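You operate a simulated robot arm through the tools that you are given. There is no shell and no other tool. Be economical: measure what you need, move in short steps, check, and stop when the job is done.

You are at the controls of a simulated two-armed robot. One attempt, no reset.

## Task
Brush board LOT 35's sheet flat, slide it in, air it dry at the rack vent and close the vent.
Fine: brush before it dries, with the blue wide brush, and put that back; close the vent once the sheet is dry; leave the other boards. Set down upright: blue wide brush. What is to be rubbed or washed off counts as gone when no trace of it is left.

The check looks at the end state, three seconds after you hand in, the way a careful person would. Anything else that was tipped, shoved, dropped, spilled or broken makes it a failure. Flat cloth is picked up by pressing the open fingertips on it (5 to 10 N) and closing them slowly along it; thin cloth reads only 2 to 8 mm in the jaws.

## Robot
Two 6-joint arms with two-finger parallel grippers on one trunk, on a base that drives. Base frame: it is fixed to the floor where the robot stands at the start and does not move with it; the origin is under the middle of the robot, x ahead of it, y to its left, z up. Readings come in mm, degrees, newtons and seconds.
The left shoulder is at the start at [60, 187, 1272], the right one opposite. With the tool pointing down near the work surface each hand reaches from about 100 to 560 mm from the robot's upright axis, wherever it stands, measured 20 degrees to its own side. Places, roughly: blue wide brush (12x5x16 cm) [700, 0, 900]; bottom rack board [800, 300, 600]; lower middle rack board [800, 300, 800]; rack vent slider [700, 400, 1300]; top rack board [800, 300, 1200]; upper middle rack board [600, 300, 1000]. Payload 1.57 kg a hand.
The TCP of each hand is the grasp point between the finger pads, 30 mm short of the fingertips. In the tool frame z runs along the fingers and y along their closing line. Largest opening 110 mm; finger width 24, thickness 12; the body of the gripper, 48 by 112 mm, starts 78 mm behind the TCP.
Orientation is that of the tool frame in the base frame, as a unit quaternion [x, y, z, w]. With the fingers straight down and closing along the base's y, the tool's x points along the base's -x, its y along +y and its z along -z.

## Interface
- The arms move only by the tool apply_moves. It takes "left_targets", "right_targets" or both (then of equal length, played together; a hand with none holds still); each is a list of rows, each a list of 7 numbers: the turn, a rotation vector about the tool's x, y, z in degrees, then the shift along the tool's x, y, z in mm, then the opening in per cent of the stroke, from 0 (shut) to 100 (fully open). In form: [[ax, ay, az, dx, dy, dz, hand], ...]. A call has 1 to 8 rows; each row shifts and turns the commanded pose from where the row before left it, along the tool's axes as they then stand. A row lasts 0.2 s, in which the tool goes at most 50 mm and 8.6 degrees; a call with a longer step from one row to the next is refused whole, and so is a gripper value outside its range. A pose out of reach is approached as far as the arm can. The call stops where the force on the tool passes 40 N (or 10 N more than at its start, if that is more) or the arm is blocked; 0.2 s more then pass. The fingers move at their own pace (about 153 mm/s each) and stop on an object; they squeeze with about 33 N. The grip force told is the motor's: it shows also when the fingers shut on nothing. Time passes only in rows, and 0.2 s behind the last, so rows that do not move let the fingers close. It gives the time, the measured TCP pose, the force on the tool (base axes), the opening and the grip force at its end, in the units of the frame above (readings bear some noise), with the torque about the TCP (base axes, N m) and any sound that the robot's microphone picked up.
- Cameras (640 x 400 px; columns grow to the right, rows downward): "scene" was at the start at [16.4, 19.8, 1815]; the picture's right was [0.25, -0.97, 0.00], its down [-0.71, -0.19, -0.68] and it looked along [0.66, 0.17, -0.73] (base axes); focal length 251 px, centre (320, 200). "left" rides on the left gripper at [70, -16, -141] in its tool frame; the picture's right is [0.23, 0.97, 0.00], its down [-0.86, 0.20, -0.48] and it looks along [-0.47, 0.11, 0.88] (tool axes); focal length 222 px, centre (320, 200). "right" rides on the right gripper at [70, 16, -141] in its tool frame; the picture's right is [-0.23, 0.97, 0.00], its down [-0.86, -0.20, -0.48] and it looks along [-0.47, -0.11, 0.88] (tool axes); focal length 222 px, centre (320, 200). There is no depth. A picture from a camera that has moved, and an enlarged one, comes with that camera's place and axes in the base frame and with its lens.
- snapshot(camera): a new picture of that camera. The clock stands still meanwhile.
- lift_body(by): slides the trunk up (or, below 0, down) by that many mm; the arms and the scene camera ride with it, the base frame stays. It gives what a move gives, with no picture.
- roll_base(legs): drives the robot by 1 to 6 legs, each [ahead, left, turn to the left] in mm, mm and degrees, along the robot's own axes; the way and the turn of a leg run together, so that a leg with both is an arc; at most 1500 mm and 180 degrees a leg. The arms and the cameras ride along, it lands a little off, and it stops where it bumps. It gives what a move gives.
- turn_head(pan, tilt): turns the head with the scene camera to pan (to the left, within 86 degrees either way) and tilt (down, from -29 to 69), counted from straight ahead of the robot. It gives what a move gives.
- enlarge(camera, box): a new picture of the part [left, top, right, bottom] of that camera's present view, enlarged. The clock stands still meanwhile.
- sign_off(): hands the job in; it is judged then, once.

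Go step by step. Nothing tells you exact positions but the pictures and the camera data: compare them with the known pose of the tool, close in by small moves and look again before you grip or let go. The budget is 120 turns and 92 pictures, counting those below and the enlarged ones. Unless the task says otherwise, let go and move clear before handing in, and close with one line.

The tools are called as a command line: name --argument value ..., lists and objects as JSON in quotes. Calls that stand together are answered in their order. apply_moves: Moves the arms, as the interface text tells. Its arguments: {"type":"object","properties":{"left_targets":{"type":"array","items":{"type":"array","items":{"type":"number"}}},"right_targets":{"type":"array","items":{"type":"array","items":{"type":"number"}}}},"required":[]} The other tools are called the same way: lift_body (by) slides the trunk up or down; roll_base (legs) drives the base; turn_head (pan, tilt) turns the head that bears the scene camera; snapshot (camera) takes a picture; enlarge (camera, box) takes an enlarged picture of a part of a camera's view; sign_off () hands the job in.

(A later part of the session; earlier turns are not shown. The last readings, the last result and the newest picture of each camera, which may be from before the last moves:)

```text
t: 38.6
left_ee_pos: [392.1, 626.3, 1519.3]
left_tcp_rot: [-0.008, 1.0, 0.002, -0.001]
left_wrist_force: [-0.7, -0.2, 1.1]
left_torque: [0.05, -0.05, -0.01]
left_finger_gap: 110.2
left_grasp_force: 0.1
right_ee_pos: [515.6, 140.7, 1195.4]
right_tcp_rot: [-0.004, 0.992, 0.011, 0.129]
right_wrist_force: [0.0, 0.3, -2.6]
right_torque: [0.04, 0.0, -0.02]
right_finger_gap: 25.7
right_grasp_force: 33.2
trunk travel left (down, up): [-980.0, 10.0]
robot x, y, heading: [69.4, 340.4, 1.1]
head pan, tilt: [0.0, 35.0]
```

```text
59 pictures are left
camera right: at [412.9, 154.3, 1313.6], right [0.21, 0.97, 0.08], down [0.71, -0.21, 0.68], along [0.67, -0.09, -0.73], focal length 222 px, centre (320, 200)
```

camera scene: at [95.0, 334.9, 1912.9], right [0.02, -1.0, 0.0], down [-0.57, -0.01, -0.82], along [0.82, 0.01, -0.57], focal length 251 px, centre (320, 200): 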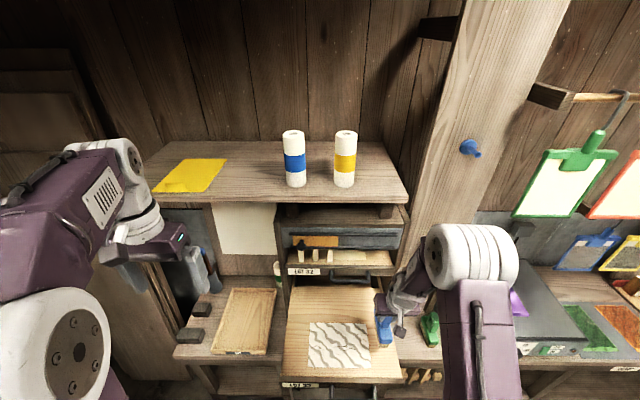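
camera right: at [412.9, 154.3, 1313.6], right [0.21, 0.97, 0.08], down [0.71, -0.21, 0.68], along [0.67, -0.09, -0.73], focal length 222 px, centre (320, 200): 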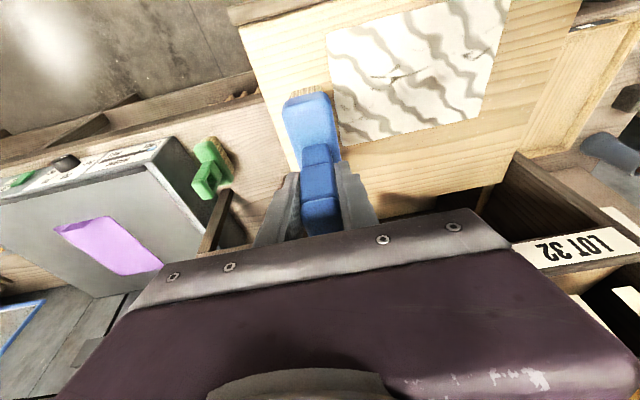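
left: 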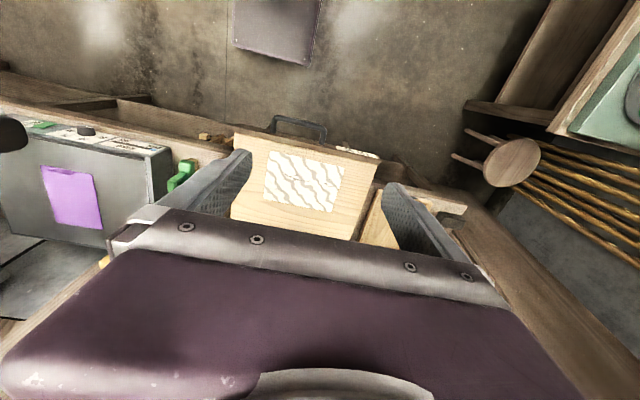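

Sheet spans about x 448–595, y 165–378. I'm above the board just right of it; I'll lower the brush stepwise to find contact.

apply_moves --right_targets '[[0, 0, 0, 3.8, 0, 14.5, 0], [0, 0, 0, 3.8, 0, 14.5, 0], [0, 0, 0, 1.3, 0, 4.8, 0], [0, 0, 0, 1.3, 0, 4.8, 0]]'

enlarge --camera "scene" --box '[260, 230, 440, 400]'

```text
t: 39.6
left_ee_pos: [392.8, 630.9, 1517.9]
left_tcp_rot: [-0.008, 1.0, 0.0, 0.0]
left_wrist_force: [0.6, -0.3, 0.6]
left_torque: [0.02, 0.01, -0.01]
left_finger_gap: 110.0
left_grasp_force: 0.0
right_ee_pos: [517.9, 144.5, 1154.5]
right_tcp_rot: [-0.005, 0.992, 0.008, 0.127]
right_wrist_force: [-0.1, 0.9, -1.6]
right_torque: [-0.04, 0.03, -0.01]
right_finger_gap: 25.8
right_grasp_force: 33.0
trunk travel left (down, up): [-980.0, 10.0]
robot x, y, heading: [70.4, 343.5, 0.7]
head pan, tilt: [0.0, 35.0]
```

```text
2.35 times, centred on (350, 315) of scene
camera zoom: at [96.5, 342.1, 1912.9], right [0.02, -1.0, 0.0], down [-0.57, -0.01, -0.82], along [0.82, 0.01, -0.57], focal length 590 px, centre (249, -71)
```

zoom: 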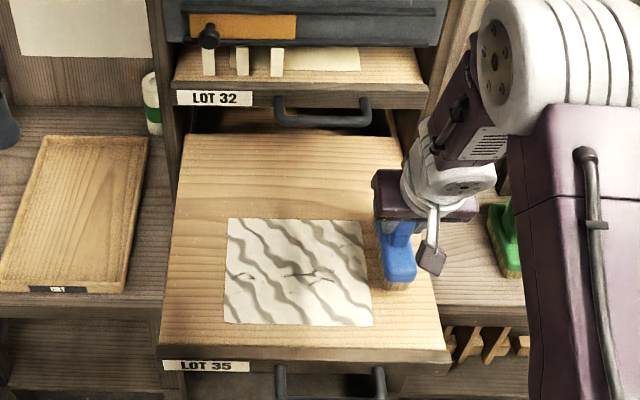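

Still above the board. Continue down in small steps.

apply_moves --right_targets '[[0, 0, 0, 1.5, 0, 5.8, 0], [0, 0, 0, 1.5, 0, 5.8, 0], [0, 0, 0, 1.5, 0, 5.8, 0]]'

apply_moves --right_targets '[[0, 0, 0, 1, 0, 3.9, 0], [0, 0, 0, 1, 0, 3.9, 0]]'

enlarge --camera "scene" --box '[340, 280, 440, 370]'

```text
t: 40.4
left_ee_pos: [394.4, 629.1, 1518.2]
left_tcp_rot: [-0.008, 1.0, 0.0, 0.0]
left_wrist_force: [0.6, 0.8, -0.5]
left_torque: [-0.02, 0.01, 0.03]
left_finger_gap: 109.7
left_grasp_force: 0.1
right_ee_pos: [516.8, 144.9, 1141.2]
right_tcp_rot: [-0.004, 0.992, 0.009, 0.127]
right_wrist_force: [-0.1, -0.1, -1.9]
right_torque: [-0.01, 0.02, 0.03]
right_finger_gap: 25.7
right_grasp_force: 33.0
right hand out of reach, approached as far as the arm can: row 2
trunk travel left (down, up): [-980.0, 10.0]
robot x, y, heading: [71.2, 338.9, 0.9]
head pan, tilt: [0.0, 35.0]
```

```text
t: 41.0
left_ee_pos: [393.1, 629.4, 1518.0]
left_tcp_rot: [-0.009, 1.0, 0.0, 0.0]
left_wrist_force: [0.2, 0.0, -0.7]
left_torque: [0.01, 0.0, -0.01]
left_finger_gap: 110.1
left_grasp_force: 0.0
right_ee_pos: [517.1, 143.7, 1135.6]
right_tcp_rot: [-0.003, 0.992, 0.009, 0.127]
right_wrist_force: [-0.6, -0.3, -1.9]
right_torque: [0.0, 0.02, -0.02]
right_finger_gap: 25.6
right_grasp_force: 32.8
trunk travel left (down, up): [-980.0, 10.0]
robot x, y, heading: [66.7, 340.5, 0.7]
head pan, tilt: [0.0, 35.0]
```

```text
4.44 times, centred on (390, 325) of scene
camera zoom: at [96.7, 340.5, 1912.9], right [0.02, -1.0, 0.0], down [-0.57, -0.01, -0.82], along [0.82, 0.01, -0.57], focal length 1114 px, centre (9, -356)
```

zoom: 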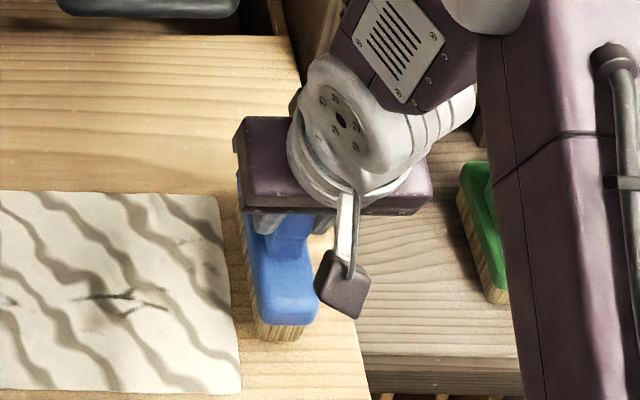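

The bristles are just above the board; I'll use the trunk for fine lowering and watch the force.

lift_body --by -6

lift_body --by -5

enlarge --camera "scene" --box '[340, 280, 440, 370]'

```text
t: 41.5
left_ee_pos: [392.8, 630.1, 1510.3]
left_tcp_rot: [-0.008, 1.0, 0.0, 0.0]
left_wrist_force: [0.3, -0.7, -1.0]
left_torque: [0.01, 0.0, 0.0]
left_finger_gap: 110.0
left_grasp_force: 0.0
right_ee_pos: [517.5, 145.1, 1128.5]
right_tcp_rot: [-0.003, 0.992, 0.008, 0.127]
right_wrist_force: [-0.4, -0.2, -2.3]
right_torque: [0.02, 0.05, 0.03]
right_finger_gap: 25.6
right_grasp_force: 33.3
trunk travel left (down, up): [-974.0, 16.0]
robot x, y, heading: [66.3, 340.9, 1.0]
head pan, tilt: [0.0, 35.0]
```

```text
t: 42.1
left_ee_pos: [393.8, 630.2, 1506.9]
left_tcp_rot: [-0.008, 1.0, 0.0, 0.0]
left_wrist_force: [-0.5, -0.7, 0.1]
left_torque: [-0.02, -0.01, 0.04]
left_finger_gap: 110.2
left_grasp_force: 0.1
right_ee_pos: [517.7, 145.6, 1122.0]
right_tcp_rot: [-0.004, 0.992, 0.008, 0.127]
right_wrist_force: [-0.4, -0.4, -2.0]
right_torque: [0.01, 0.04, 0.01]
right_finger_gap: 25.7
right_grasp_force: 32.8
trunk travel left (down, up): [-969.0, 21.0]
robot x, y, heading: [66.8, 338.2, 1.1]
head pan, tilt: [0.0, 35.0]
```

```text
4.44 times, centred on (390, 325) of scene
camera zoom: at [96.5, 340.3, 1901.9], right [0.02, -1.0, 0.0], down [-0.57, -0.01, -0.82], along [0.82, 0.01, -0.57], focal length 1114 px, centre (9, -356)
```

zoom: 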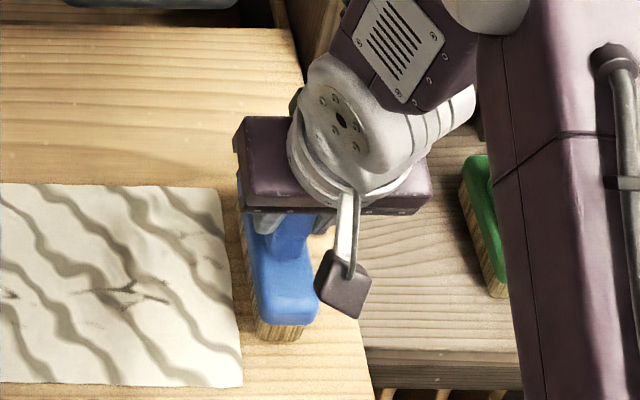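

No contact yet; continue.

lift_body --by -6

lift_body --by -5

lift_body --by -4

```text
t: 42.6
left_ee_pos: [391.1, 629.7, 1502.0]
left_tcp_rot: [-0.008, 1.0, 0.0, 0.0]
left_wrist_force: [0.3, 0.1, 0.5]
left_torque: [0.0, 0.0, 0.04]
left_finger_gap: 110.2
left_grasp_force: 0.0
right_ee_pos: [518.1, 145.6, 1119.7]
right_tcp_rot: [-0.004, 0.991, 0.01, 0.131]
right_wrist_force: [1.3, -1.2, 23.2]
right_torque: [-0.52, 0.63, 0.09]
right_finger_gap: 26.1
right_grasp_force: 32.9
trunk travel left (down, up): [-963.0, 27.0]
robot x, y, heading: [72.5, 344.8, 0.8]
head pan, tilt: [0.0, 35.0]
```

```text
t: 43.1
left_ee_pos: [390.6, 631.2, 1495.4]
left_tcp_rot: [-0.007, 1.0, 0.0, 0.001]
left_wrist_force: [0.4, 1.2, -0.7]
left_torque: [-0.03, 0.03, -0.01]
left_finger_gap: 110.0
left_grasp_force: 0.1
right_ee_pos: [517.5, 145.5, 1116.5]
right_tcp_rot: [-0.004, 0.991, 0.01, 0.133]
right_wrist_force: [-1.7, -0.9, 18.9]
right_torque: [-0.42, 0.97, -0.07]
right_finger_gap: 25.9
right_grasp_force: 33.2
trunk travel left (down, up): [-958.0, 32.0]
robot x, y, heading: [66.8, 341.7, 0.7]
head pan, tilt: [0.0, 35.0]
stopped: the force on the tool passed its limit at 44 N (the readings are from after the stop); the commanded pose is now the measured one
```

```text
t: 43.5
left_ee_pos: [391.0, 631.2, 1494.1]
left_tcp_rot: [-0.008, 1.0, 0.0, 0.001]
left_wrist_force: [-0.4, 0.4, 0.1]
left_torque: [-0.02, -0.01, 0.0]
left_finger_gap: 109.9
left_grasp_force: 0.0
right_ee_pos: [520.5, 144.4, 1115.7]
right_tcp_rot: [-0.004, 0.991, 0.008, 0.135]
right_wrist_force: [-2.0, 0.6, 16.8]
right_torque: [-0.22, 1.01, -0.03]
right_finger_gap: 25.6
right_grasp_force: 33.2
trunk travel left (down, up): [-956.0, 34.0]
robot x, y, heading: [70.9, 341.0, 1.0]
head pan, tilt: [0.0, 35.0]
stopped: the force on the tool passed its limit at 44 N (the readings are from after the stop); the commanded pose is now the measured one
```

Contact at TCP z≈1119. I'll ease off, move above the sheet's centre, and brush outward from there using the base to sweep.

lift_body --by 18

roll_base --legs '[[0, 120, 0]]'

lift_body --by -15

roll_base --legs '[[0, 130, 0]]'

enlarge --camera "scene" --box '[260, 230, 480, 400]'

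```text
t: 44.2
left_ee_pos: [392.0, 629.7, 1513.0]
left_tcp_rot: [-0.008, 1.0, 0.0, 0.0]
left_wrist_force: [0.8, 0.5, 0.5]
left_torque: [-0.01, -0.05, -0.02]
left_finger_gap: 110.0
left_grasp_force: 0.0
right_ee_pos: [522.3, 145.6, 1132.9]
right_tcp_rot: [-0.003, 0.991, 0.009, 0.134]
right_wrist_force: [0.9, -0.2, -2.2]
right_torque: [-0.01, 0.0, -0.01]
right_finger_gap: 26.0
right_grasp_force: 32.5
trunk travel left (down, up): [-974.0, 16.0]
robot x, y, heading: [69.7, 339.8, 1.2]
head pan, tilt: [0.0, 35.0]
```

```text
t: 45.4
left_ee_pos: [391.6, 740.2, 1513.5]
left_tcp_rot: [-0.007, 1.0, 0.002, 0.0]
left_wrist_force: [-0.7, -0.8, 0.1]
left_torque: [0.05, 0.02, -0.03]
left_finger_gap: 110.0
left_grasp_force: 0.1
right_ee_pos: [521.1, 257.0, 1131.3]
right_tcp_rot: [-0.003, 0.991, 0.011, 0.133]
right_wrist_force: [0.2, -0.8, -1.7]
right_torque: [0.02, 0.01, 0.02]
right_finger_gap: 25.9
right_grasp_force: 33.2
trunk travel left (down, up): [-974.0, 16.0]
robot x, y, heading: [69.7, 458.8, 1.0]
head pan, tilt: [0.0, 35.0]
```

```text
t: 46.0
left_ee_pos: [392.5, 743.2, 1497.1]
left_tcp_rot: [-0.007, 1.0, 0.002, 0.0]
left_wrist_force: [-0.3, -0.3, -0.4]
left_torque: [0.03, 0.02, -0.02]
left_finger_gap: 110.0
left_grasp_force: 0.0
right_ee_pos: [521.3, 258.4, 1116.5]
right_tcp_rot: [-0.002, 0.991, 0.011, 0.133]
right_wrist_force: [0.2, -0.2, -1.9]
right_torque: [-0.01, 0.04, 0.01]
right_finger_gap: 26.0
right_grasp_force: 33.4
trunk travel left (down, up): [-959.0, 31.0]
robot x, y, heading: [67.0, 457.7, 0.8]
head pan, tilt: [0.0, 35.0]
```

```text
t: 47.3
left_ee_pos: [390.4, 870.8, 1497.6]
left_tcp_rot: [-0.006, 1.0, 0.003, 0.0]
left_wrist_force: [0.3, 0.4, -0.4]
left_torque: [0.05, -0.03, 0.0]
left_finger_gap: 110.0
left_grasp_force: 0.1
right_ee_pos: [518.2, 386.1, 1116.0]
right_tcp_rot: [-0.001, 0.991, 0.011, 0.134]
right_wrist_force: [0.5, 0.1, -1.7]
right_torque: [0.02, 0.02, -0.02]
right_finger_gap: 26.0
right_grasp_force: 32.5
trunk travel left (down, up): [-959.0, 31.0]
robot x, y, heading: [65.8, 589.4, 0.7]
head pan, tilt: [0.0, 35.0]
```

```text
2.35 times, centred on (370, 315) of scene
camera zoom: at [93.0, 580.5, 1891.9], right [0.01, -1.0, 0.0], down [-0.57, 0.0, -0.82], along [0.82, 0.01, -0.57], focal length 590 px, centre (202, -71)
```

zoom: 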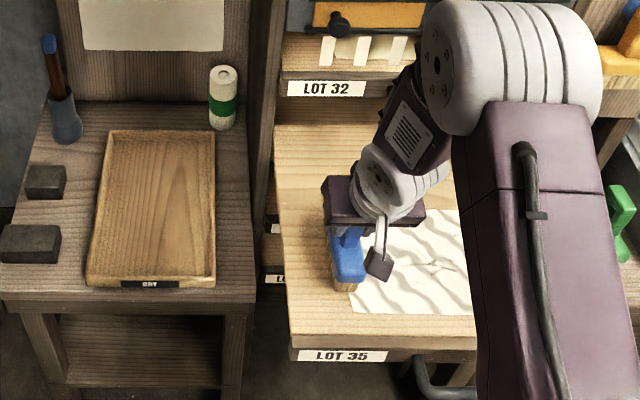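

The brush slid up slightly in the grip, so that sweep was just above the sheet. Back to the centre and lower to light contact.

roll_base --legs '[[0, -125, 0]]'

lift_body --by -3

lift_body --by -1.5

```text
t: 48.6
left_ee_pos: [392.1, 749.7, 1496.5]
left_tcp_rot: [-0.006, 1.0, -0.001, 0.0]
left_wrist_force: [-0.3, 0.8, -0.1]
left_torque: [-0.05, 0.02, -0.01]
left_finger_gap: 110.3
left_grasp_force: 0.1
right_ee_pos: [519.2, 263.3, 1117.5]
right_tcp_rot: [-0.002, 0.991, 0.008, 0.132]
right_wrist_force: [0.5, -0.1, -1.9]
right_torque: [0.0, 0.05, -0.02]
right_finger_gap: 25.7
right_grasp_force: 32.5
trunk travel left (down, up): [-959.0, 31.0]
robot x, y, heading: [66.6, 459.0, 0.6]
head pan, tilt: [0.0, 35.0]
```

```text
t: 49.1
left_ee_pos: [390.1, 749.4, 1493.3]
left_tcp_rot: [-0.005, 1.0, 0.0, 0.001]
left_wrist_force: [0.3, 1.0, 0.4]
left_torque: [-0.02, 0.01, 0.0]
left_finger_gap: 110.2
left_grasp_force: 0.1
right_ee_pos: [517.9, 261.9, 1115.4]
right_tcp_rot: [-0.001, 0.991, 0.008, 0.134]
right_wrist_force: [-1.3, -5.0, 17.6]
right_torque: [-0.83, 0.07, 0.02]
right_finger_gap: 25.5
right_grasp_force: 33.1
trunk travel left (down, up): [-956.0, 34.0]
robot x, y, heading: [68.3, 456.4, 0.7]
head pan, tilt: [0.0, 35.0]
```

```text
t: 49.6
left_ee_pos: [390.2, 747.9, 1493.3]
left_tcp_rot: [-0.006, 1.0, 0.0, 0.001]
left_wrist_force: [0.4, -0.2, 0.1]
left_torque: [0.01, 0.01, 0.02]
left_finger_gap: 109.9
left_grasp_force: 0.1
right_ee_pos: [519.2, 261.3, 1116.0]
right_tcp_rot: [-0.002, 0.991, 0.008, 0.136]
right_wrist_force: [2.4, -4.1, 32.0]
right_torque: [-1.61, 0.19, -0.21]
right_finger_gap: 24.9
right_grasp_force: 28.3
trunk travel left (down, up): [-955.0, 35.0]
robot x, y, heading: [68.5, 459.6, 0.8]
head pan, tilt: [0.0, 35.0]
```

Contact ~32 N; easing a little, then sweep left.

lift_body --by 1.5

roll_base --legs '[[0, 60, 0]]'

enlarge --camera "scene" --box '[260, 230, 480, 400]'

```text
t: 50.1
left_ee_pos: [391.2, 747.3, 1494.5]
left_tcp_rot: [-0.005, 1.0, 0.0, 0.001]
left_wrist_force: [-0.4, 0.5, 0.3]
left_torque: [0.0, 0.02, -0.04]
left_finger_gap: 110.0
left_grasp_force: 0.0
right_ee_pos: [517.6, 261.5, 1114.7]
right_tcp_rot: [-0.002, 0.991, 0.009, 0.133]
right_wrist_force: [2.3, -3.3, 16.3]
right_torque: [-0.58, -0.76, -0.17]
right_finger_gap: 25.8
right_grasp_force: 32.8
trunk travel left (down, up): [-956.0, 34.0]
robot x, y, heading: [68.0, 460.4, 0.8]
head pan, tilt: [0.0, 35.0]
```

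```text
t: 51.1
left_ee_pos: [389.9, 793.0, 1496.4]
left_tcp_rot: [-0.004, 1.0, 0.004, 0.001]
left_wrist_force: [-0.3, -1.9, 0.3]
left_torque: [0.13, -0.02, 0.0]
left_finger_gap: 110.0
left_grasp_force: 0.0
right_ee_pos: [516.8, 309.5, 1114.9]
right_tcp_rot: [0.0, 0.991, 0.013, 0.135]
right_wrist_force: [3.6, -1.7, 5.6]
right_torque: [-0.16, -0.02, 0.13]
right_finger_gap: 25.7
right_grasp_force: 33.1
trunk travel left (down, up): [-956.0, 34.0]
robot x, y, heading: [67.0, 518.4, 0.6]
head pan, tilt: [0.0, 35.0]
```

```text
2.35 times, centred on (370, 315) of scene
camera zoom: at [90.0, 502.1, 1889.1], right [0.01, -1.0, -0.01], down [-0.57, 0.0, -0.82], along [0.82, 0.01, -0.57], focal length 590 px, centre (202, -71)
```

zoom: 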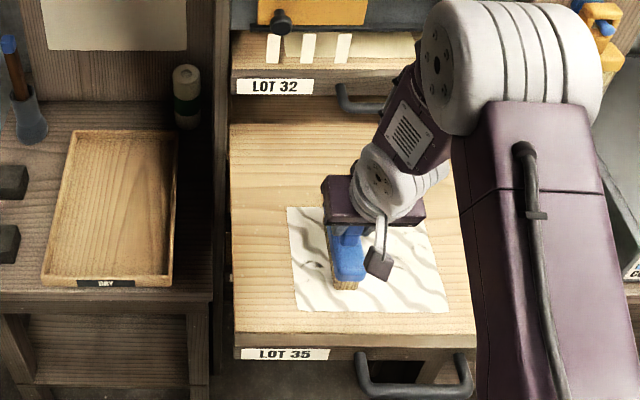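

Continue the sweep to the left past the sheet's edge, then look from a lifted position.

roll_base --legs '[[0, 95, 0]]'

enlarge --camera "scene" --box '[260, 230, 480, 400]'

```text
t: 52.2
left_ee_pos: [391.9, 892.5, 1495.5]
left_tcp_rot: [-0.003, 1.0, 0.002, 0.0]
left_wrist_force: [0.1, -0.8, -0.3]
left_torque: [0.05, 0.01, 0.04]
left_finger_gap: 110.2
left_grasp_force: 0.1
right_ee_pos: [517.8, 407.8, 1113.4]
right_tcp_rot: [0.002, 0.991, 0.011, 0.135]
right_wrist_force: [1.0, -1.7, -1.0]
right_torque: [0.01, 0.01, 0.06]
right_finger_gap: 26.2
right_grasp_force: 32.7
trunk travel left (down, up): [-956.0, 34.0]
robot x, y, heading: [66.6, 616.6, 0.3]
head pan, tilt: [0.0, 35.0]
```

```text
2.35 times, centred on (370, 315) of scene
camera zoom: at [92.1, 603.8, 1889.1], right [0.01, -1.0, -0.01], down [-0.57, 0.0, -0.82], along [0.82, 0.01, -0.57], focal length 590 px, centre (202, -71)
```

zoom: 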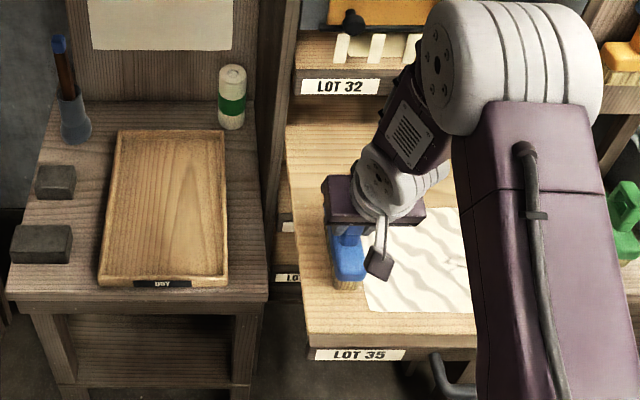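

The brushed band has gone smooth. Next: lift, return to centre at a nearer x, and sweep to the right.

lift_body --by 10

roll_base --legs '[[-45, -130, 0]]'

lift_body --by -9

lift_body --by -2

```text
t: 52.8
left_ee_pos: [392.7, 895.0, 1504.7]
left_tcp_rot: [-0.003, 1.0, 0.002, 0.0]
left_wrist_force: [0.5, 0.0, 0.3]
left_torque: [0.03, -0.01, -0.01]
left_finger_gap: 110.2
left_grasp_force: 0.1
right_ee_pos: [517.5, 410.1, 1124.7]
right_tcp_rot: [0.002, 0.991, 0.01, 0.135]
right_wrist_force: [-0.8, -0.6, -2.2]
right_torque: [0.02, 0.02, 0.0]
right_finger_gap: 25.8
right_grasp_force: 33.2
trunk travel left (down, up): [-966.0, 24.0]
robot x, y, heading: [67.5, 615.9, 0.4]
head pan, tilt: [0.0, 35.0]
```

```text
t: 54.1
left_ee_pos: [350.3, 776.1, 1502.8]
left_tcp_rot: [-0.004, 1.0, -0.001, -0.001]
left_wrist_force: [1.3, 0.8, -0.3]
left_torque: [-0.02, 0.02, 0.02]
left_finger_gap: 110.2
left_grasp_force: 0.1
right_ee_pos: [476.5, 287.0, 1125.1]
right_tcp_rot: [0.001, 0.991, 0.007, 0.134]
right_wrist_force: [0.2, 0.2, -0.7]
right_torque: [0.0, -0.01, -0.01]
right_finger_gap: 26.3
right_grasp_force: 33.0
trunk travel left (down, up): [-966.0, 24.0]
robot x, y, heading: [21.3, 485.4, 0.5]
head pan, tilt: [0.0, 35.0]
```

```text
t: 54.7
left_ee_pos: [350.9, 774.3, 1493.8]
left_tcp_rot: [-0.004, 1.0, -0.001, 0.0]
left_wrist_force: [-0.4, 0.3, -0.8]
left_torque: [-0.04, -0.01, 0.0]
left_finger_gap: 110.0
left_grasp_force: 0.1
right_ee_pos: [475.1, 287.0, 1114.3]
right_tcp_rot: [0.0, 0.991, 0.008, 0.134]
right_wrist_force: [0.3, -0.6, -2.2]
right_torque: [-0.02, 0.0, 0.02]
right_finger_gap: 25.6
right_grasp_force: 33.0
trunk travel left (down, up): [-957.0, 33.0]
robot x, y, heading: [24.5, 484.1, 0.3]
head pan, tilt: [0.0, 35.0]
```

```text
t: 55.2
left_ee_pos: [349.1, 769.6, 1493.0]
left_tcp_rot: [-0.004, 1.0, -0.001, 0.0]
left_wrist_force: [0.5, -0.1, -0.9]
left_torque: [0.0, 0.01, 0.0]
left_finger_gap: 110.2
left_grasp_force: 0.1
right_ee_pos: [474.2, 284.9, 1112.4]
right_tcp_rot: [0.0, 0.991, 0.009, 0.135]
right_wrist_force: [-0.3, -1.8, 1.3]
right_torque: [-0.22, 0.26, 0.05]
right_finger_gap: 26.0
right_grasp_force: 33.1
trunk travel left (down, up): [-955.0, 35.0]
robot x, y, heading: [18.2, 485.7, 0.4]
head pan, tilt: [0.0, 35.0]
```

Light touch; press 1.5 mm more and sweep right past the edge.

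lift_body --by -1.5

roll_base --legs '[[0, -165, 0]]'

enlarge --camera "scene" --box '[260, 230, 480, 400]'

```text
t: 55.8
left_ee_pos: [348.2, 771.8, 1492.0]
left_tcp_rot: [-0.004, 1.0, 0.0, 0.001]
left_wrist_force: [0.1, 1.2, -0.2]
left_torque: [-0.04, 0.04, 0.01]
left_finger_gap: 110.2
left_grasp_force: 0.0
right_ee_pos: [474.1, 286.4, 1114.5]
right_tcp_rot: [0.001, 0.991, 0.009, 0.136]
right_wrist_force: [1.1, -1.2, 15.9]
right_torque: [-0.38, 0.7, 0.03]
right_finger_gap: 25.8
right_grasp_force: 32.8
trunk travel left (down, up): [-954.0, 36.0]
robot x, y, heading: [20.2, 485.3, 0.4]
head pan, tilt: [0.0, 35.0]
```

```text
t: 57.2
left_ee_pos: [348.7, 606.1, 1492.2]
left_tcp_rot: [-0.003, 1.0, 0.0, 0.001]
left_wrist_force: [-1.0, 0.0, 0.1]
left_torque: [0.0, -0.01, -0.03]
left_finger_gap: 109.9
left_grasp_force: 0.1
right_ee_pos: [474.1, 118.9, 1113.8]
right_tcp_rot: [0.001, 0.991, 0.008, 0.135]
right_wrist_force: [-0.2, -2.1, 21.0]
right_torque: [-0.63, -0.12, -0.36]
right_finger_gap: 26.1
right_grasp_force: 32.8
trunk travel left (down, up): [-954.0, 36.0]
robot x, y, heading: [25.3, 320.5, 0.2]
head pan, tilt: [0.0, 35.0]
```

```text
2.35 times, centred on (370, 315) of scene
camera zoom: at [47.8, 319.9, 1886.5], right [0.01, -1.0, 0.0], down [-0.57, 0.0, -0.82], along [0.82, 0.01, -0.57], focal length 590 px, centre (202, -71)
```

zoom: 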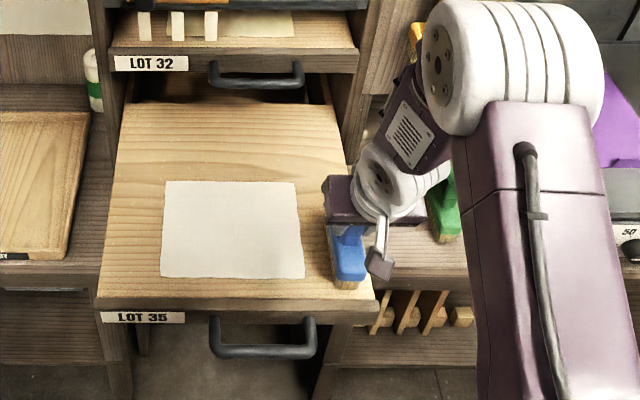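

The sheet is now completely flat. I'll lift off, drive right and return the brush to its spot.

lift_body --by 32

enlarge --camera "scene" --box '[300, 290, 380, 350]'

roll_base --legs '[[0, -130, 0]]'

apply_moves --right_targets '[[0, 0, 0, -19.3, 0, 5.3, 0], [0, 0, 0, -19.3, 0, 5.3, 0]]'

```text
t: 58.0
left_ee_pos: [349.3, 607.3, 1523.9]
left_tcp_rot: [-0.003, 1.0, 0.0, 0.002]
left_wrist_force: [-0.1, -0.4, 0.1]
left_torque: [0.01, -0.01, 0.01]
left_finger_gap: 110.1
left_grasp_force: 0.0
right_ee_pos: [473.9, 117.8, 1144.2]
right_tcp_rot: [0.0, 0.991, 0.008, 0.135]
right_wrist_force: [-0.2, 0.4, -1.5]
right_torque: [0.02, -0.01, 0.0]
right_finger_gap: 25.9
right_grasp_force: 32.7
trunk travel left (down, up): [-986.0, 4.0]
robot x, y, heading: [22.6, 316.6, 0.4]
head pan, tilt: [0.0, 35.0]
```

```text
6.67 times, centred on (340, 320) of scene
camera zoom: at [49.5, 318.7, 1918.4], right [0.01, -1.0, 0.0], down [-0.57, 0.0, -0.82], along [0.82, 0.01, -0.57], focal length 1671 px, centre (187, -600)
```

zoom: 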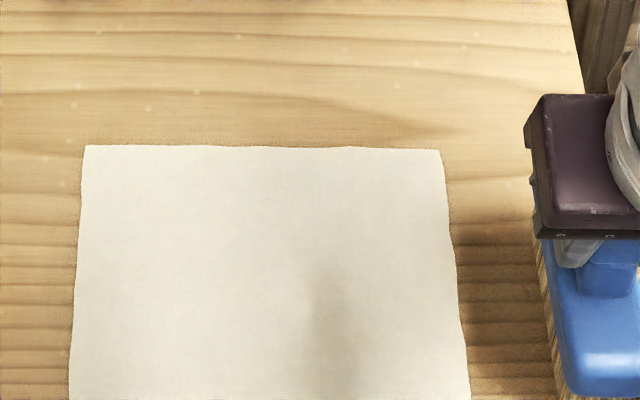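

```text
t: 59.2
left_ee_pos: [352.3, 478.3, 1522.4]
left_tcp_rot: [-0.001, 1.0, -0.002, 0.0]
left_wrist_force: [-0.4, 1.6, -1.2]
left_torque: [-0.04, -0.02, -0.01]
left_finger_gap: 110.1
left_grasp_force: 0.1
right_ee_pos: [474.6, -9.2, 1144.9]
right_tcp_rot: [0.003, 0.991, 0.006, 0.134]
right_wrist_force: [0.1, 0.6, -1.5]
right_torque: [-0.04, 0.01, -0.02]
right_finger_gap: 25.8
right_grasp_force: 32.9
trunk travel left (down, up): [-986.0, 4.0]
robot x, y, heading: [24.2, 186.2, 0.2]
head pan, tilt: [0.0, 35.0]
```

```text
t: 59.9
left_ee_pos: [352.3, 477.9, 1522.9]
left_tcp_rot: [-0.001, 1.0, -0.002, 0.0]
left_wrist_force: [0.2, 0.9, -0.8]
left_torque: [-0.03, 0.01, 0.02]
left_finger_gap: 109.9
left_grasp_force: 0.0
right_ee_pos: [491.8, -6.4, 1143.8]
right_tcp_rot: [0.002, 0.991, 0.012, 0.135]
right_wrist_force: [-0.1, 0.7, -1.7]
right_torque: [-0.03, 0.03, -0.02]
right_finger_gap: 25.9
right_grasp_force: 33.0
right hand out of reach, approached as far as the arm can: row 1, 2
trunk travel left (down, up): [-986.0, 4.0]
robot x, y, heading: [26.8, 188.8, 0.0]
head pan, tilt: [0.0, 35.0]
```

Lowering the trunk to bring the brush just above the bench height, then rolling forward in two legs.

lift_body --by -190

roll_base --legs '[[110, -3, 0]]'

snapshot --camera "right"

enlarge --camera "scene" --box '[260, 200, 500, 400]'

```text
t: 61.9
left_ee_pos: [352.6, 472.9, 1333.0]
left_tcp_rot: [-0.001, 1.0, 0.001, 0.0]
left_wrist_force: [-0.8, -0.4, 0.3]
left_torque: [-0.06, 0.0, 0.0]
left_finger_gap: 109.8
left_grasp_force: 0.1
right_ee_pos: [491.3, -11.0, 953.0]
right_tcp_rot: [0.002, 0.991, 0.015, 0.134]
right_wrist_force: [-0.3, 0.2, -2.2]
right_torque: [-0.02, -0.01, 0.02]
right_finger_gap: 25.9
right_grasp_force: 33.1
trunk travel left (down, up): [-796.0, 194.0]
robot x, y, heading: [27.7, 188.6, 0.3]
head pan, tilt: [0.0, 35.0]
```

```text
t: 63.1
left_ee_pos: [460.6, 470.3, 1334.0]
left_tcp_rot: [-0.001, 1.0, 0.0, 0.002]
left_wrist_force: [-0.1, 0.4, 0.4]
left_torque: [-0.02, 0.0, 0.0]
left_finger_gap: 110.1
left_grasp_force: 0.1
right_ee_pos: [599.2, -13.0, 953.9]
right_tcp_rot: [0.003, 0.991, 0.013, 0.136]
right_wrist_force: [0.2, 0.6, -1.4]
right_torque: [0.0, 0.02, 0.01]
right_finger_gap: 25.9
right_grasp_force: 32.8
trunk travel left (down, up): [-796.0, 194.0]
robot x, y, heading: [134.8, 186.2, 0.2]
head pan, tilt: [0.0, 35.0]
```

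```text
50 pictures are left
camera right: at [495.0, 0.7, 1071.5], right [0.22, 0.97, 0.09], down [0.7, -0.22, 0.68], along [0.68, -0.09, -0.72], focal length 222 px, centre (320, 200)
```

right: 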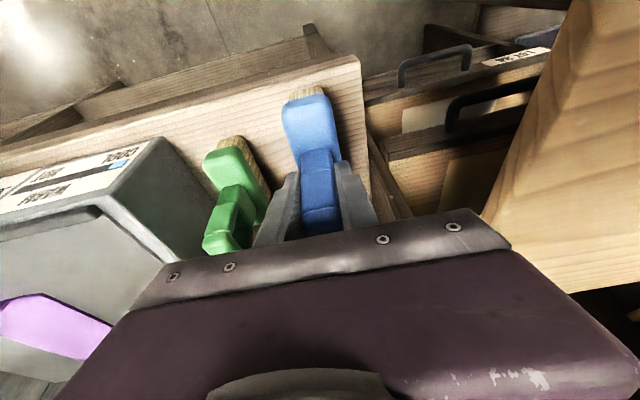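

```text
2.00 times, centred on (380, 300) of scene
camera zoom: at [160.0, 185.0, 1728.5], right [0.0, -1.0, 0.0], down [-0.57, 0.0, -0.82], along [0.82, 0.0, -0.57], focal length 501 px, centre (200, 0)
```

zoom: 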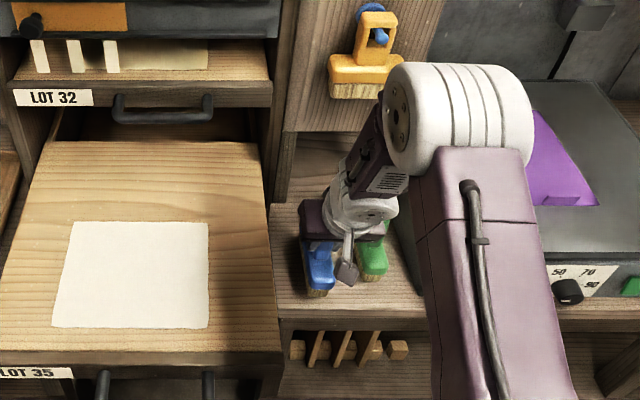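

Good alignment. Forward the last 46 mm, then lower toward the bench.

roll_base --legs '[[47, 2, 0]]'

lift_body --by -33

lift_body --by -4

lift_body --by -3

```text
t: 64.0
left_ee_pos: [502.0, 472.3, 1335.6]
left_tcp_rot: [-0.002, 1.0, 0.001, 0.002]
left_wrist_force: [-0.3, 0.1, 0.8]
left_torque: [-0.01, -0.12, 0.01]
left_finger_gap: 110.0
left_grasp_force: 0.1
right_ee_pos: [642.7, -10.1, 956.2]
right_tcp_rot: [0.002, 0.99, 0.014, 0.138]
right_wrist_force: [-1.3, 0.2, -1.8]
right_torque: [-0.01, 0.01, -0.01]
right_finger_gap: 26.2
right_grasp_force: 33.7
trunk travel left (down, up): [-796.0, 194.0]
robot x, y, heading: [180.4, 189.8, 0.4]
head pan, tilt: [0.0, 35.0]
```

```text
t: 64.8
left_ee_pos: [510.7, 473.3, 1299.3]
left_tcp_rot: [-0.002, 1.0, 0.0, 0.0]
left_wrist_force: [0.5, 0.0, -0.3]
left_torque: [0.03, 0.0, 0.0]
left_finger_gap: 109.9
left_grasp_force: 0.0
right_ee_pos: [649.9, -9.4, 918.6]
right_tcp_rot: [0.001, 0.991, 0.013, 0.134]
right_wrist_force: [0.6, -0.1, -1.2]
right_torque: [-0.01, 0.07, -0.03]
right_finger_gap: 25.9
right_grasp_force: 33.0
trunk travel left (down, up): [-763.0, 227.0]
robot x, y, heading: [181.2, 187.9, 0.2]
head pan, tilt: [0.0, 35.0]
```

```text
t: 65.3
left_ee_pos: [509.5, 473.1, 1295.7]
left_tcp_rot: [-0.001, 1.0, 0.0, -0.001]
left_wrist_force: [-0.6, 0.2, 0.3]
left_torque: [0.01, 0.01, 0.02]
left_finger_gap: 110.2
left_grasp_force: 0.0
right_ee_pos: [650.1, -9.5, 915.3]
right_tcp_rot: [0.002, 0.991, 0.013, 0.134]
right_wrist_force: [0.5, 0.1, -1.9]
right_torque: [-0.03, 0.03, 0.01]
right_finger_gap: 26.1
right_grasp_force: 33.2
trunk travel left (down, up): [-759.0, 231.0]
robot x, y, heading: [180.2, 186.8, 0.1]
head pan, tilt: [0.0, 35.0]
```

```text
t: 65.9
left_ee_pos: [510.2, 472.7, 1293.6]
left_tcp_rot: [-0.002, 1.0, 0.001, 0.0]
left_wrist_force: [-0.4, 0.1, -0.1]
left_torque: [0.0, 0.0, 0.0]
left_finger_gap: 110.0
left_grasp_force: 0.1
right_ee_pos: [649.0, -9.2, 913.5]
right_tcp_rot: [0.001, 0.991, 0.013, 0.134]
right_wrist_force: [-1.4, -0.5, 1.0]
right_torque: [-0.01, -0.04, -0.06]
right_finger_gap: 26.0
right_grasp_force: 32.9
trunk travel left (down, up): [-756.0, 234.0]
robot x, y, heading: [178.3, 188.0, 0.4]
head pan, tilt: [0.0, 35.0]
```

Touching the bench. One more millimetre, then release and rise.

lift_body --by -1

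apply_moves --right_targets '[[0, 0, 0, 0, 0, 0, 30], [0, 0, 0, 0, 0, 0, 50], [0, 0, 0, 0, 0, 0, 75], [0, 0, 0, 0, 0, 0, 75]]'

enlarge --camera "right" --box '[200, 60, 440, 260]'

```text
t: 66.4
left_ee_pos: [508.6, 474.2, 1293.0]
left_tcp_rot: [-0.002, 1.0, 0.0, 0.001]
left_wrist_force: [-0.5, 1.3, 0.3]
left_torque: [-0.02, 0.01, 0.0]
left_finger_gap: 110.2
left_grasp_force: 0.0
right_ee_pos: [648.5, -10.4, 913.8]
right_tcp_rot: [0.001, 0.991, 0.014, 0.136]
right_wrist_force: [0.5, -0.3, 8.0]
right_torque: [-0.2, -0.07, 0.0]
right_finger_gap: 25.9
right_grasp_force: 33.2
trunk travel left (down, up): [-755.0, 235.0]
robot x, y, heading: [183.6, 183.7, 0.4]
head pan, tilt: [0.0, 35.0]
```

```text
t: 67.4
left_ee_pos: [510.1, 473.5, 1291.8]
left_tcp_rot: [-0.002, 1.0, -0.001, -0.001]
left_wrist_force: [0.5, -0.9, -0.7]
left_torque: [0.0, 0.04, 0.0]
left_finger_gap: 110.1
left_grasp_force: 0.0
right_ee_pos: [647.9, -10.3, 913.0]
right_tcp_rot: [0.001, 0.991, 0.014, 0.135]
right_wrist_force: [-1.3, 0.2, 0.4]
right_torque: [0.0, 0.03, -0.01]
right_finger_gap: 82.5
right_grasp_force: 0.0
trunk travel left (down, up): [-755.0, 235.0]
robot x, y, heading: [181.2, 187.5, 0.2]
head pan, tilt: [0.0, 35.0]
```

```text
2.00 times, centred on (320, 160) of right
camera zoom: at [543.6, 3.3, 1030.0], right [0.22, 0.97, 0.09], down [0.7, -0.22, 0.68], along [0.68, -0.09, -0.72], focal length 444 px, centre (320, 280)
```

zoom: 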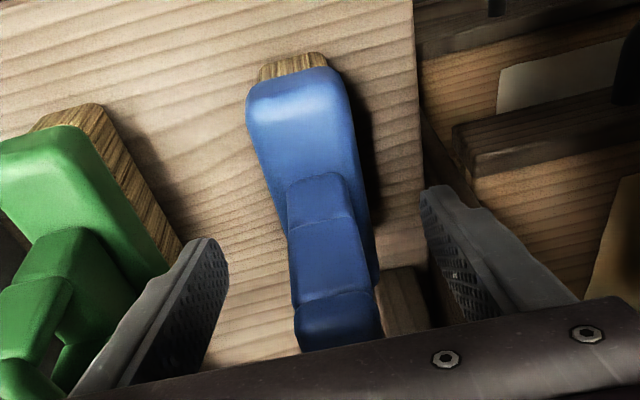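

Brush is standing upright. Backing off.

lift_body --by 45

roll_base --legs '[[-180, 0, 0]]'

lift_body --by 190

snapshot --camera "scene"

```text
t: 68.3
left_ee_pos: [509.1, 474.0, 1338.7]
left_tcp_rot: [-0.001, 1.0, -0.001, -0.001]
left_wrist_force: [-0.2, 0.0, -0.7]
left_torque: [0.02, 0.01, -0.05]
left_finger_gap: 110.0
left_grasp_force: 0.0
right_ee_pos: [649.3, -10.0, 956.9]
right_tcp_rot: [0.002, 0.991, 0.013, 0.133]
right_wrist_force: [0.3, 0.2, -0.4]
right_torque: [0.0, -0.01, 0.01]
right_finger_gap: 82.6
right_grasp_force: 0.0
trunk travel left (down, up): [-800.0, 190.0]
robot x, y, heading: [184.1, 186.5, 0.2]
head pan, tilt: [0.0, 35.0]
```

```text
t: 69.8
left_ee_pos: [334.0, 471.6, 1335.8]
left_tcp_rot: [0.0, 1.0, 0.0, -0.001]
left_wrist_force: [0.1, -0.2, -0.1]
left_torque: [-0.01, 0.02, -0.02]
left_finger_gap: 110.2
left_grasp_force: 0.0
right_ee_pos: [472.0, -11.8, 956.0]
right_tcp_rot: [0.002, 0.991, 0.013, 0.133]
right_wrist_force: [0.9, 0.4, -0.7]
right_torque: [0.01, 0.03, 0.0]
right_finger_gap: 82.3
right_grasp_force: 0.0
trunk travel left (down, up): [-800.0, 190.0]
robot x, y, heading: [5.7, 184.5, 0.2]
head pan, tilt: [0.0, 35.0]
```

```text
t: 71.8
left_ee_pos: [331.6, 472.7, 1526.3]
left_tcp_rot: [-0.002, 1.0, 0.0, -0.001]
left_wrist_force: [0.1, 0.2, -0.5]
left_torque: [-0.01, -0.01, 0.0]
left_finger_gap: 110.3
left_grasp_force: 0.1
right_ee_pos: [468.9, -11.5, 1148.8]
right_tcp_rot: [0.002, 0.991, 0.014, 0.135]
right_wrist_force: [-0.1, -0.1, -0.6]
right_torque: [0.02, -0.03, 0.04]
right_finger_gap: 82.3
right_grasp_force: 0.0
trunk travel left (down, up): [-990.0, 0.0]
robot x, y, heading: [2.7, 188.7, 0.4]
head pan, tilt: [0.0, 35.0]
```

```text
47 pictures are left
camera scene: at [30.2, 186.6, 1922.4], right [0.0, -1.0, 0.0], down [-0.57, 0.0, -0.82], along [0.82, 0.0, -0.57], focal length 251 px, centre (320, 200)
```

scene: 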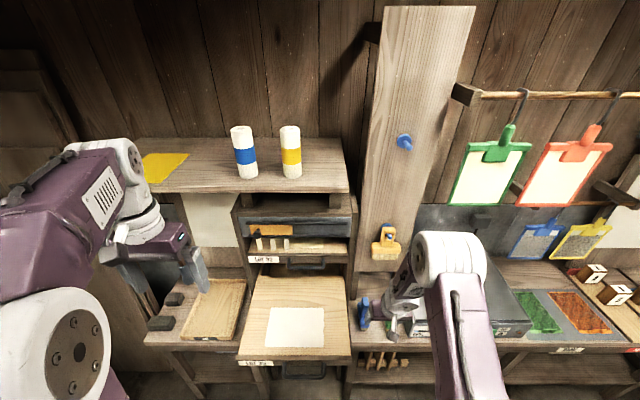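

Brush is back beside the green one, upright. Now I'll reposition to push LOT 35 in by its handle: back off, line up, and tilt the closed hand forward so it clears the rack.

roll_base --legs '[[-280, 0, 0], [0, 250, 0]]'

apply_moves --right_targets '[[0, 0, 0, -38, 0, 11, 0], [0, 0, 0, -38, 0, 11, 0], [0, -7, 0, -20, 0, 10, 0], [0, -7, 0, -20, 0, 10, 0], [0, -7, 0, -10, 0, 10, 0], [0, -7, 0, -10, 0, 10, 0]]'

snapshot --camera "right"

snapshot --camera "scene"

```text
t: 75.2
left_ee_pos: [59.4, 709.0, 1529.0]
left_tcp_rot: [0.0, 1.0, 0.002, 0.0]
left_wrist_force: [0.4, -0.2, 0.6]
left_torque: [0.03, 0.04, 0.04]
left_finger_gap: 110.1
left_grasp_force: 0.0
right_ee_pos: [197.2, 226.9, 1147.0]
right_tcp_rot: [0.004, 0.991, 0.015, 0.134]
right_wrist_force: [0.8, -0.9, 0.6]
right_torque: [0.05, 0.0, -0.01]
right_finger_gap: 82.3
right_grasp_force: 0.1
trunk travel left (down, up): [-990.0, 0.0]
robot x, y, heading: [-268.4, 431.3, 0.1]
head pan, tilt: [0.0, 35.0]
```

```text
t: 76.5
left_ee_pos: [60.4, 713.4, 1527.8]
left_tcp_rot: [0.001, 1.0, 0.0, 0.0]
left_wrist_force: [0.5, 0.3, -0.6]
left_torque: [-0.03, 0.02, 0.0]
left_finger_gap: 110.2
left_grasp_force: 0.1
right_ee_pos: [292.6, 266.3, 1132.7]
right_tcp_rot: [-0.008, 0.97, 0.077, 0.231]
right_wrist_force: [0.2, 0.3, -0.5]
right_torque: [0.01, 0.02, -0.01]
right_finger_gap: 0.0
right_grasp_force: 21.0
right hand out of reach, approached as far as the arm can: row 1, 2, 4, 5, 6
trunk travel left (down, up): [-990.0, 0.0]
robot x, y, heading: [-269.4, 428.1, -0.1]
head pan, tilt: [0.0, 35.0]
```

```text
46 pictures are left
camera right: at [165.7, 262.5, 1228.4], right [0.16, 0.96, 0.24], down [0.56, -0.29, 0.78], along [0.81, 0.02, -0.58], focal length 222 px, centre (320, 200)
```

right: 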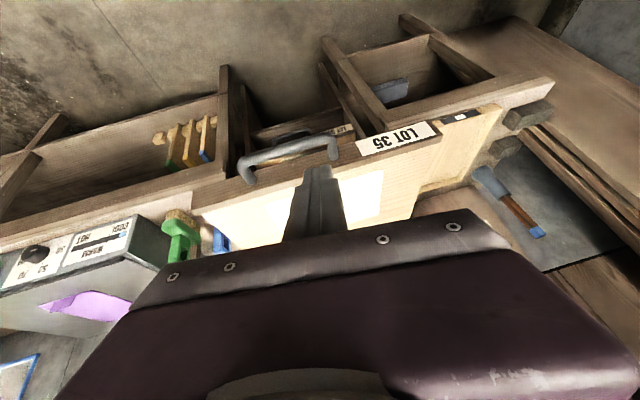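

```text
45 pictures are left
camera scene: at [-240.7, 428.7, 1922.4], right [0.0, -1.0, 0.0], down [-0.57, 0.0, -0.82], along [0.82, 0.0, -0.57], focal length 251 px, centre (320, 200)
```

scene: 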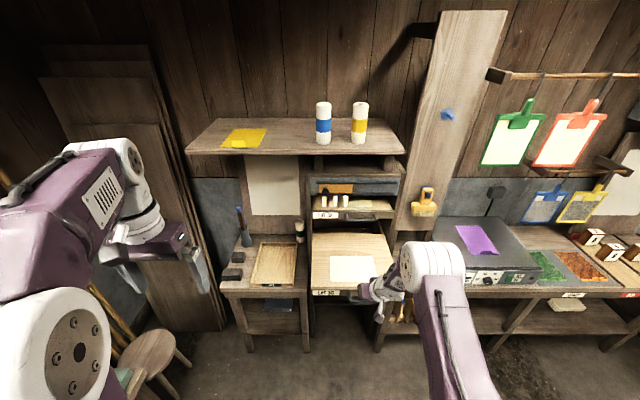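

The bar of the LOT 35 handle is near [368, 180–312, 990]. Present tilt (~27°) clears the rack; I'll lower the trunk so the fingers sit in front of the bar and check.

lift_body --by -130

snapshot --camera "right"

enlarge --camera "scene" --box '[290, 160, 470, 320]'

```text
t: 78.1
left_ee_pos: [60.7, 715.1, 1397.5]
left_tcp_rot: [0.0, 1.0, 0.0, 0.0]
left_wrist_force: [-0.6, 0.1, 0.6]
left_torque: [0.01, -0.03, 0.02]
left_finger_gap: 109.9
left_grasp_force: 0.1
right_ee_pos: [291.9, 266.7, 1003.3]
right_tcp_rot: [-0.006, 0.97, 0.075, 0.231]
right_wrist_force: [-0.1, 0.0, 0.1]
right_torque: [-0.03, -0.02, 0.02]
right_finger_gap: 0.0
right_grasp_force: 21.4
trunk travel left (down, up): [-860.0, 130.0]
robot x, y, heading: [-268.6, 432.3, 0.2]
head pan, tilt: [0.0, 35.0]
```

```text
44 pictures are left
camera right: at [165.0, 263.3, 1098.9], right [0.16, 0.96, 0.24], down [0.56, -0.29, 0.78], along [0.81, 0.01, -0.58], focal length 222 px, centre (320, 200)
```

right: 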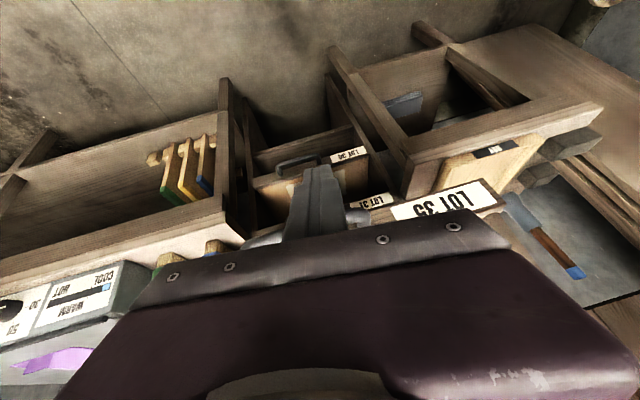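

```text
2.50 times, centred on (380, 240) of scene
camera zoom: at [-241.9, 430.0, 1792.5], right [0.0, -1.0, 0.0], down [-0.57, 0.0, -0.82], along [0.82, 0.0, -0.57], focal length 627 px, centre (170, 100)
```

zoom: 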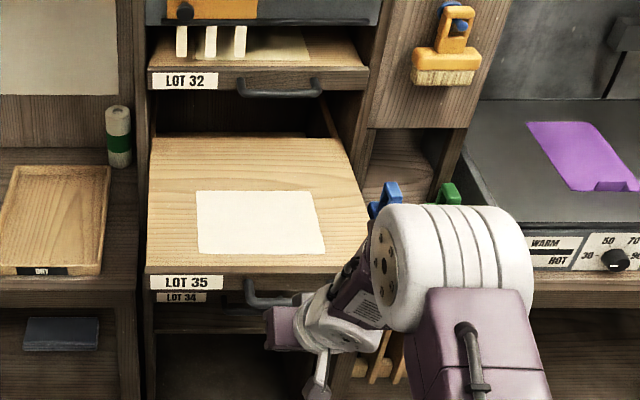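

Fingers appear to be in front of the bar. Drive forward to contact.

roll_base --legs '[[50, 0, 0]]'

roll_base --legs '[[40, 0, 0]]'

enlarge --camera "scene" --box '[290, 160, 470, 400]'

snapshot --camera "right"

```text
t: 79.1
left_ee_pos: [99.4, 714.0, 1399.6]
left_tcp_rot: [0.001, 1.0, -0.001, 0.004]
left_wrist_force: [-0.5, 0.1, 0.2]
left_torque: [0.01, -0.08, -0.03]
left_finger_gap: 110.2
left_grasp_force: 0.1
right_ee_pos: [336.1, 266.2, 1007.9]
right_tcp_rot: [-0.006, 0.969, 0.077, 0.235]
right_wrist_force: [0.1, 0.4, 0.6]
right_torque: [-0.01, -0.04, -0.03]
right_finger_gap: 0.0
right_grasp_force: 21.2
trunk travel left (down, up): [-860.0, 130.0]
robot x, y, heading: [-222.7, 429.1, -0.1]
head pan, tilt: [0.0, 35.0]
```

```text
t: 79.9
left_ee_pos: [141.5, 713.8, 1399.9]
left_tcp_rot: [0.002, 1.0, 0.0, 0.004]
left_wrist_force: [-0.7, -0.5, -0.3]
left_torque: [0.0, -0.08, 0.0]
left_finger_gap: 110.1
left_grasp_force: 0.0
right_ee_pos: [373.7, 265.5, 1007.0]
right_tcp_rot: [-0.006, 0.969, 0.076, 0.233]
right_wrist_force: [-0.1, 0.3, -0.4]
right_torque: [0.0, -0.06, 0.01]
right_finger_gap: 0.4
right_grasp_force: 21.5
trunk travel left (down, up): [-860.0, 130.0]
robot x, y, heading: [-178.7, 431.0, -0.2]
head pan, tilt: [0.0, 35.0]
```

```text
1.67 times, centred on (380, 280) of scene
camera zoom: at [-162.9, 429.9, 1792.6], right [0.0, -1.0, 0.0], down [-0.57, 0.0, -0.82], along [0.82, 0.0, -0.57], focal length 418 px, centre (220, 67)
```

zoom: 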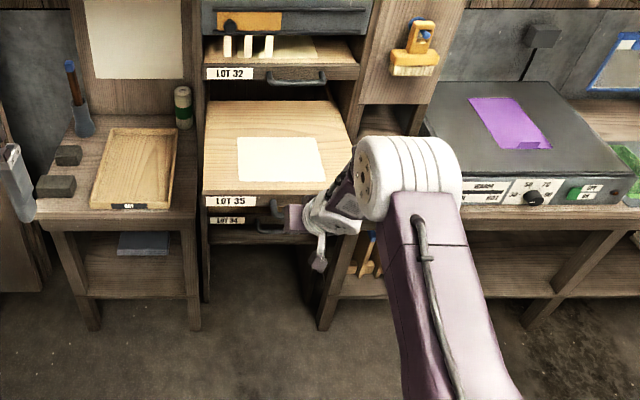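

```text
41 pictures are left
camera right: at [247.5, 262.3, 1101.3], right [0.16, 0.96, 0.24], down [0.55, -0.29, 0.78], along [0.82, 0.01, -0.58], focal length 222 px, centre (320, 200)
```

right: 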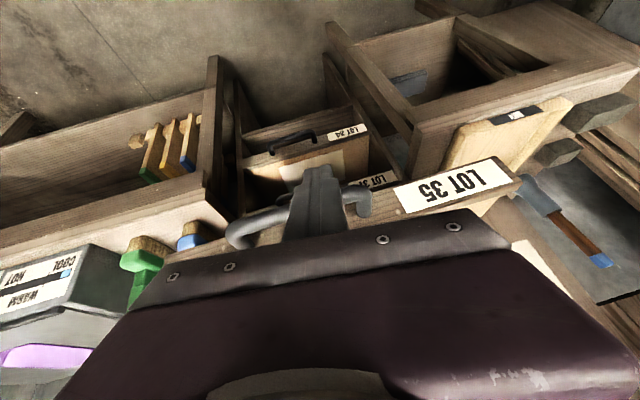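

The board has started to move (front edge now ≈ x 446). Keep pushing.

roll_base --legs '[[120, 0, 0]]'

enlarge --camera "scene" --box '[260, 130, 470, 330]'

snapshot --camera "right"

```text
t: 81.2
left_ee_pos: [260.2, 713.0, 1398.9]
left_tcp_rot: [0.002, 1.0, 0.001, 0.002]
left_wrist_force: [0.0, 0.1, 0.6]
left_torque: [0.01, -0.07, 0.02]
left_finger_gap: 110.2
left_grasp_force: 0.1
right_ee_pos: [492.9, 264.5, 1005.1]
right_tcp_rot: [-0.006, 0.97, 0.077, 0.232]
right_wrist_force: [0.0, -1.0, 0.4]
right_torque: [0.04, -0.01, 0.0]
right_finger_gap: 0.0
right_grasp_force: 21.2
trunk travel left (down, up): [-860.0, 130.0]
robot x, y, heading: [-63.7, 430.3, 0.0]
head pan, tilt: [0.0, 35.0]
```

```text
2.00 times, centred on (365, 230) of scene
camera zoom: at [-42.6, 429.6, 1792.6], right [0.0, -1.0, 0.0], down [-0.57, 0.0, -0.82], along [0.82, 0.0, -0.57], focal length 501 px, centre (230, 140)
```

zoom: 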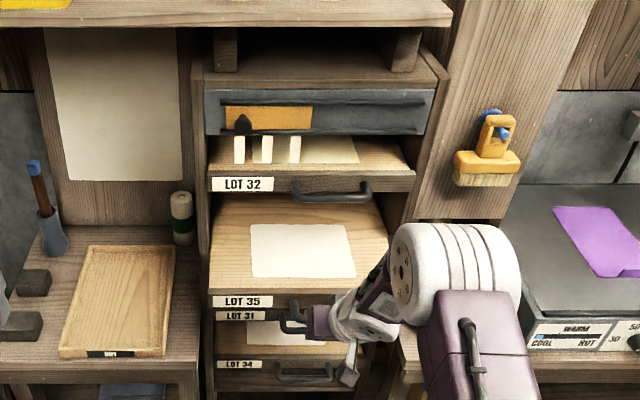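

```text
39 pictures are left
camera right: at [366.2, 261.8, 1100.4], right [0.16, 0.96, 0.24], down [0.56, -0.29, 0.78], along [0.82, 0.01, -0.58], focal length 222 px, centre (320, 200)
```

right: 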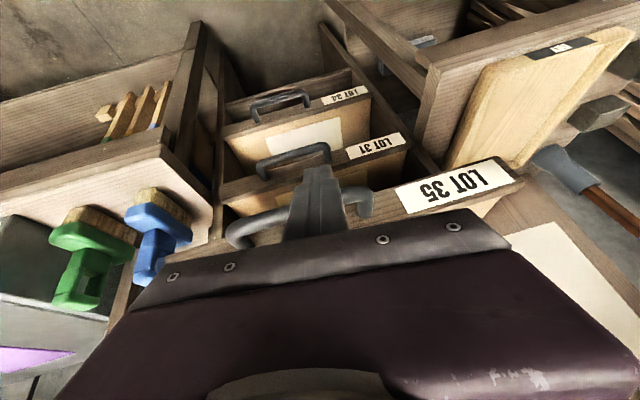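

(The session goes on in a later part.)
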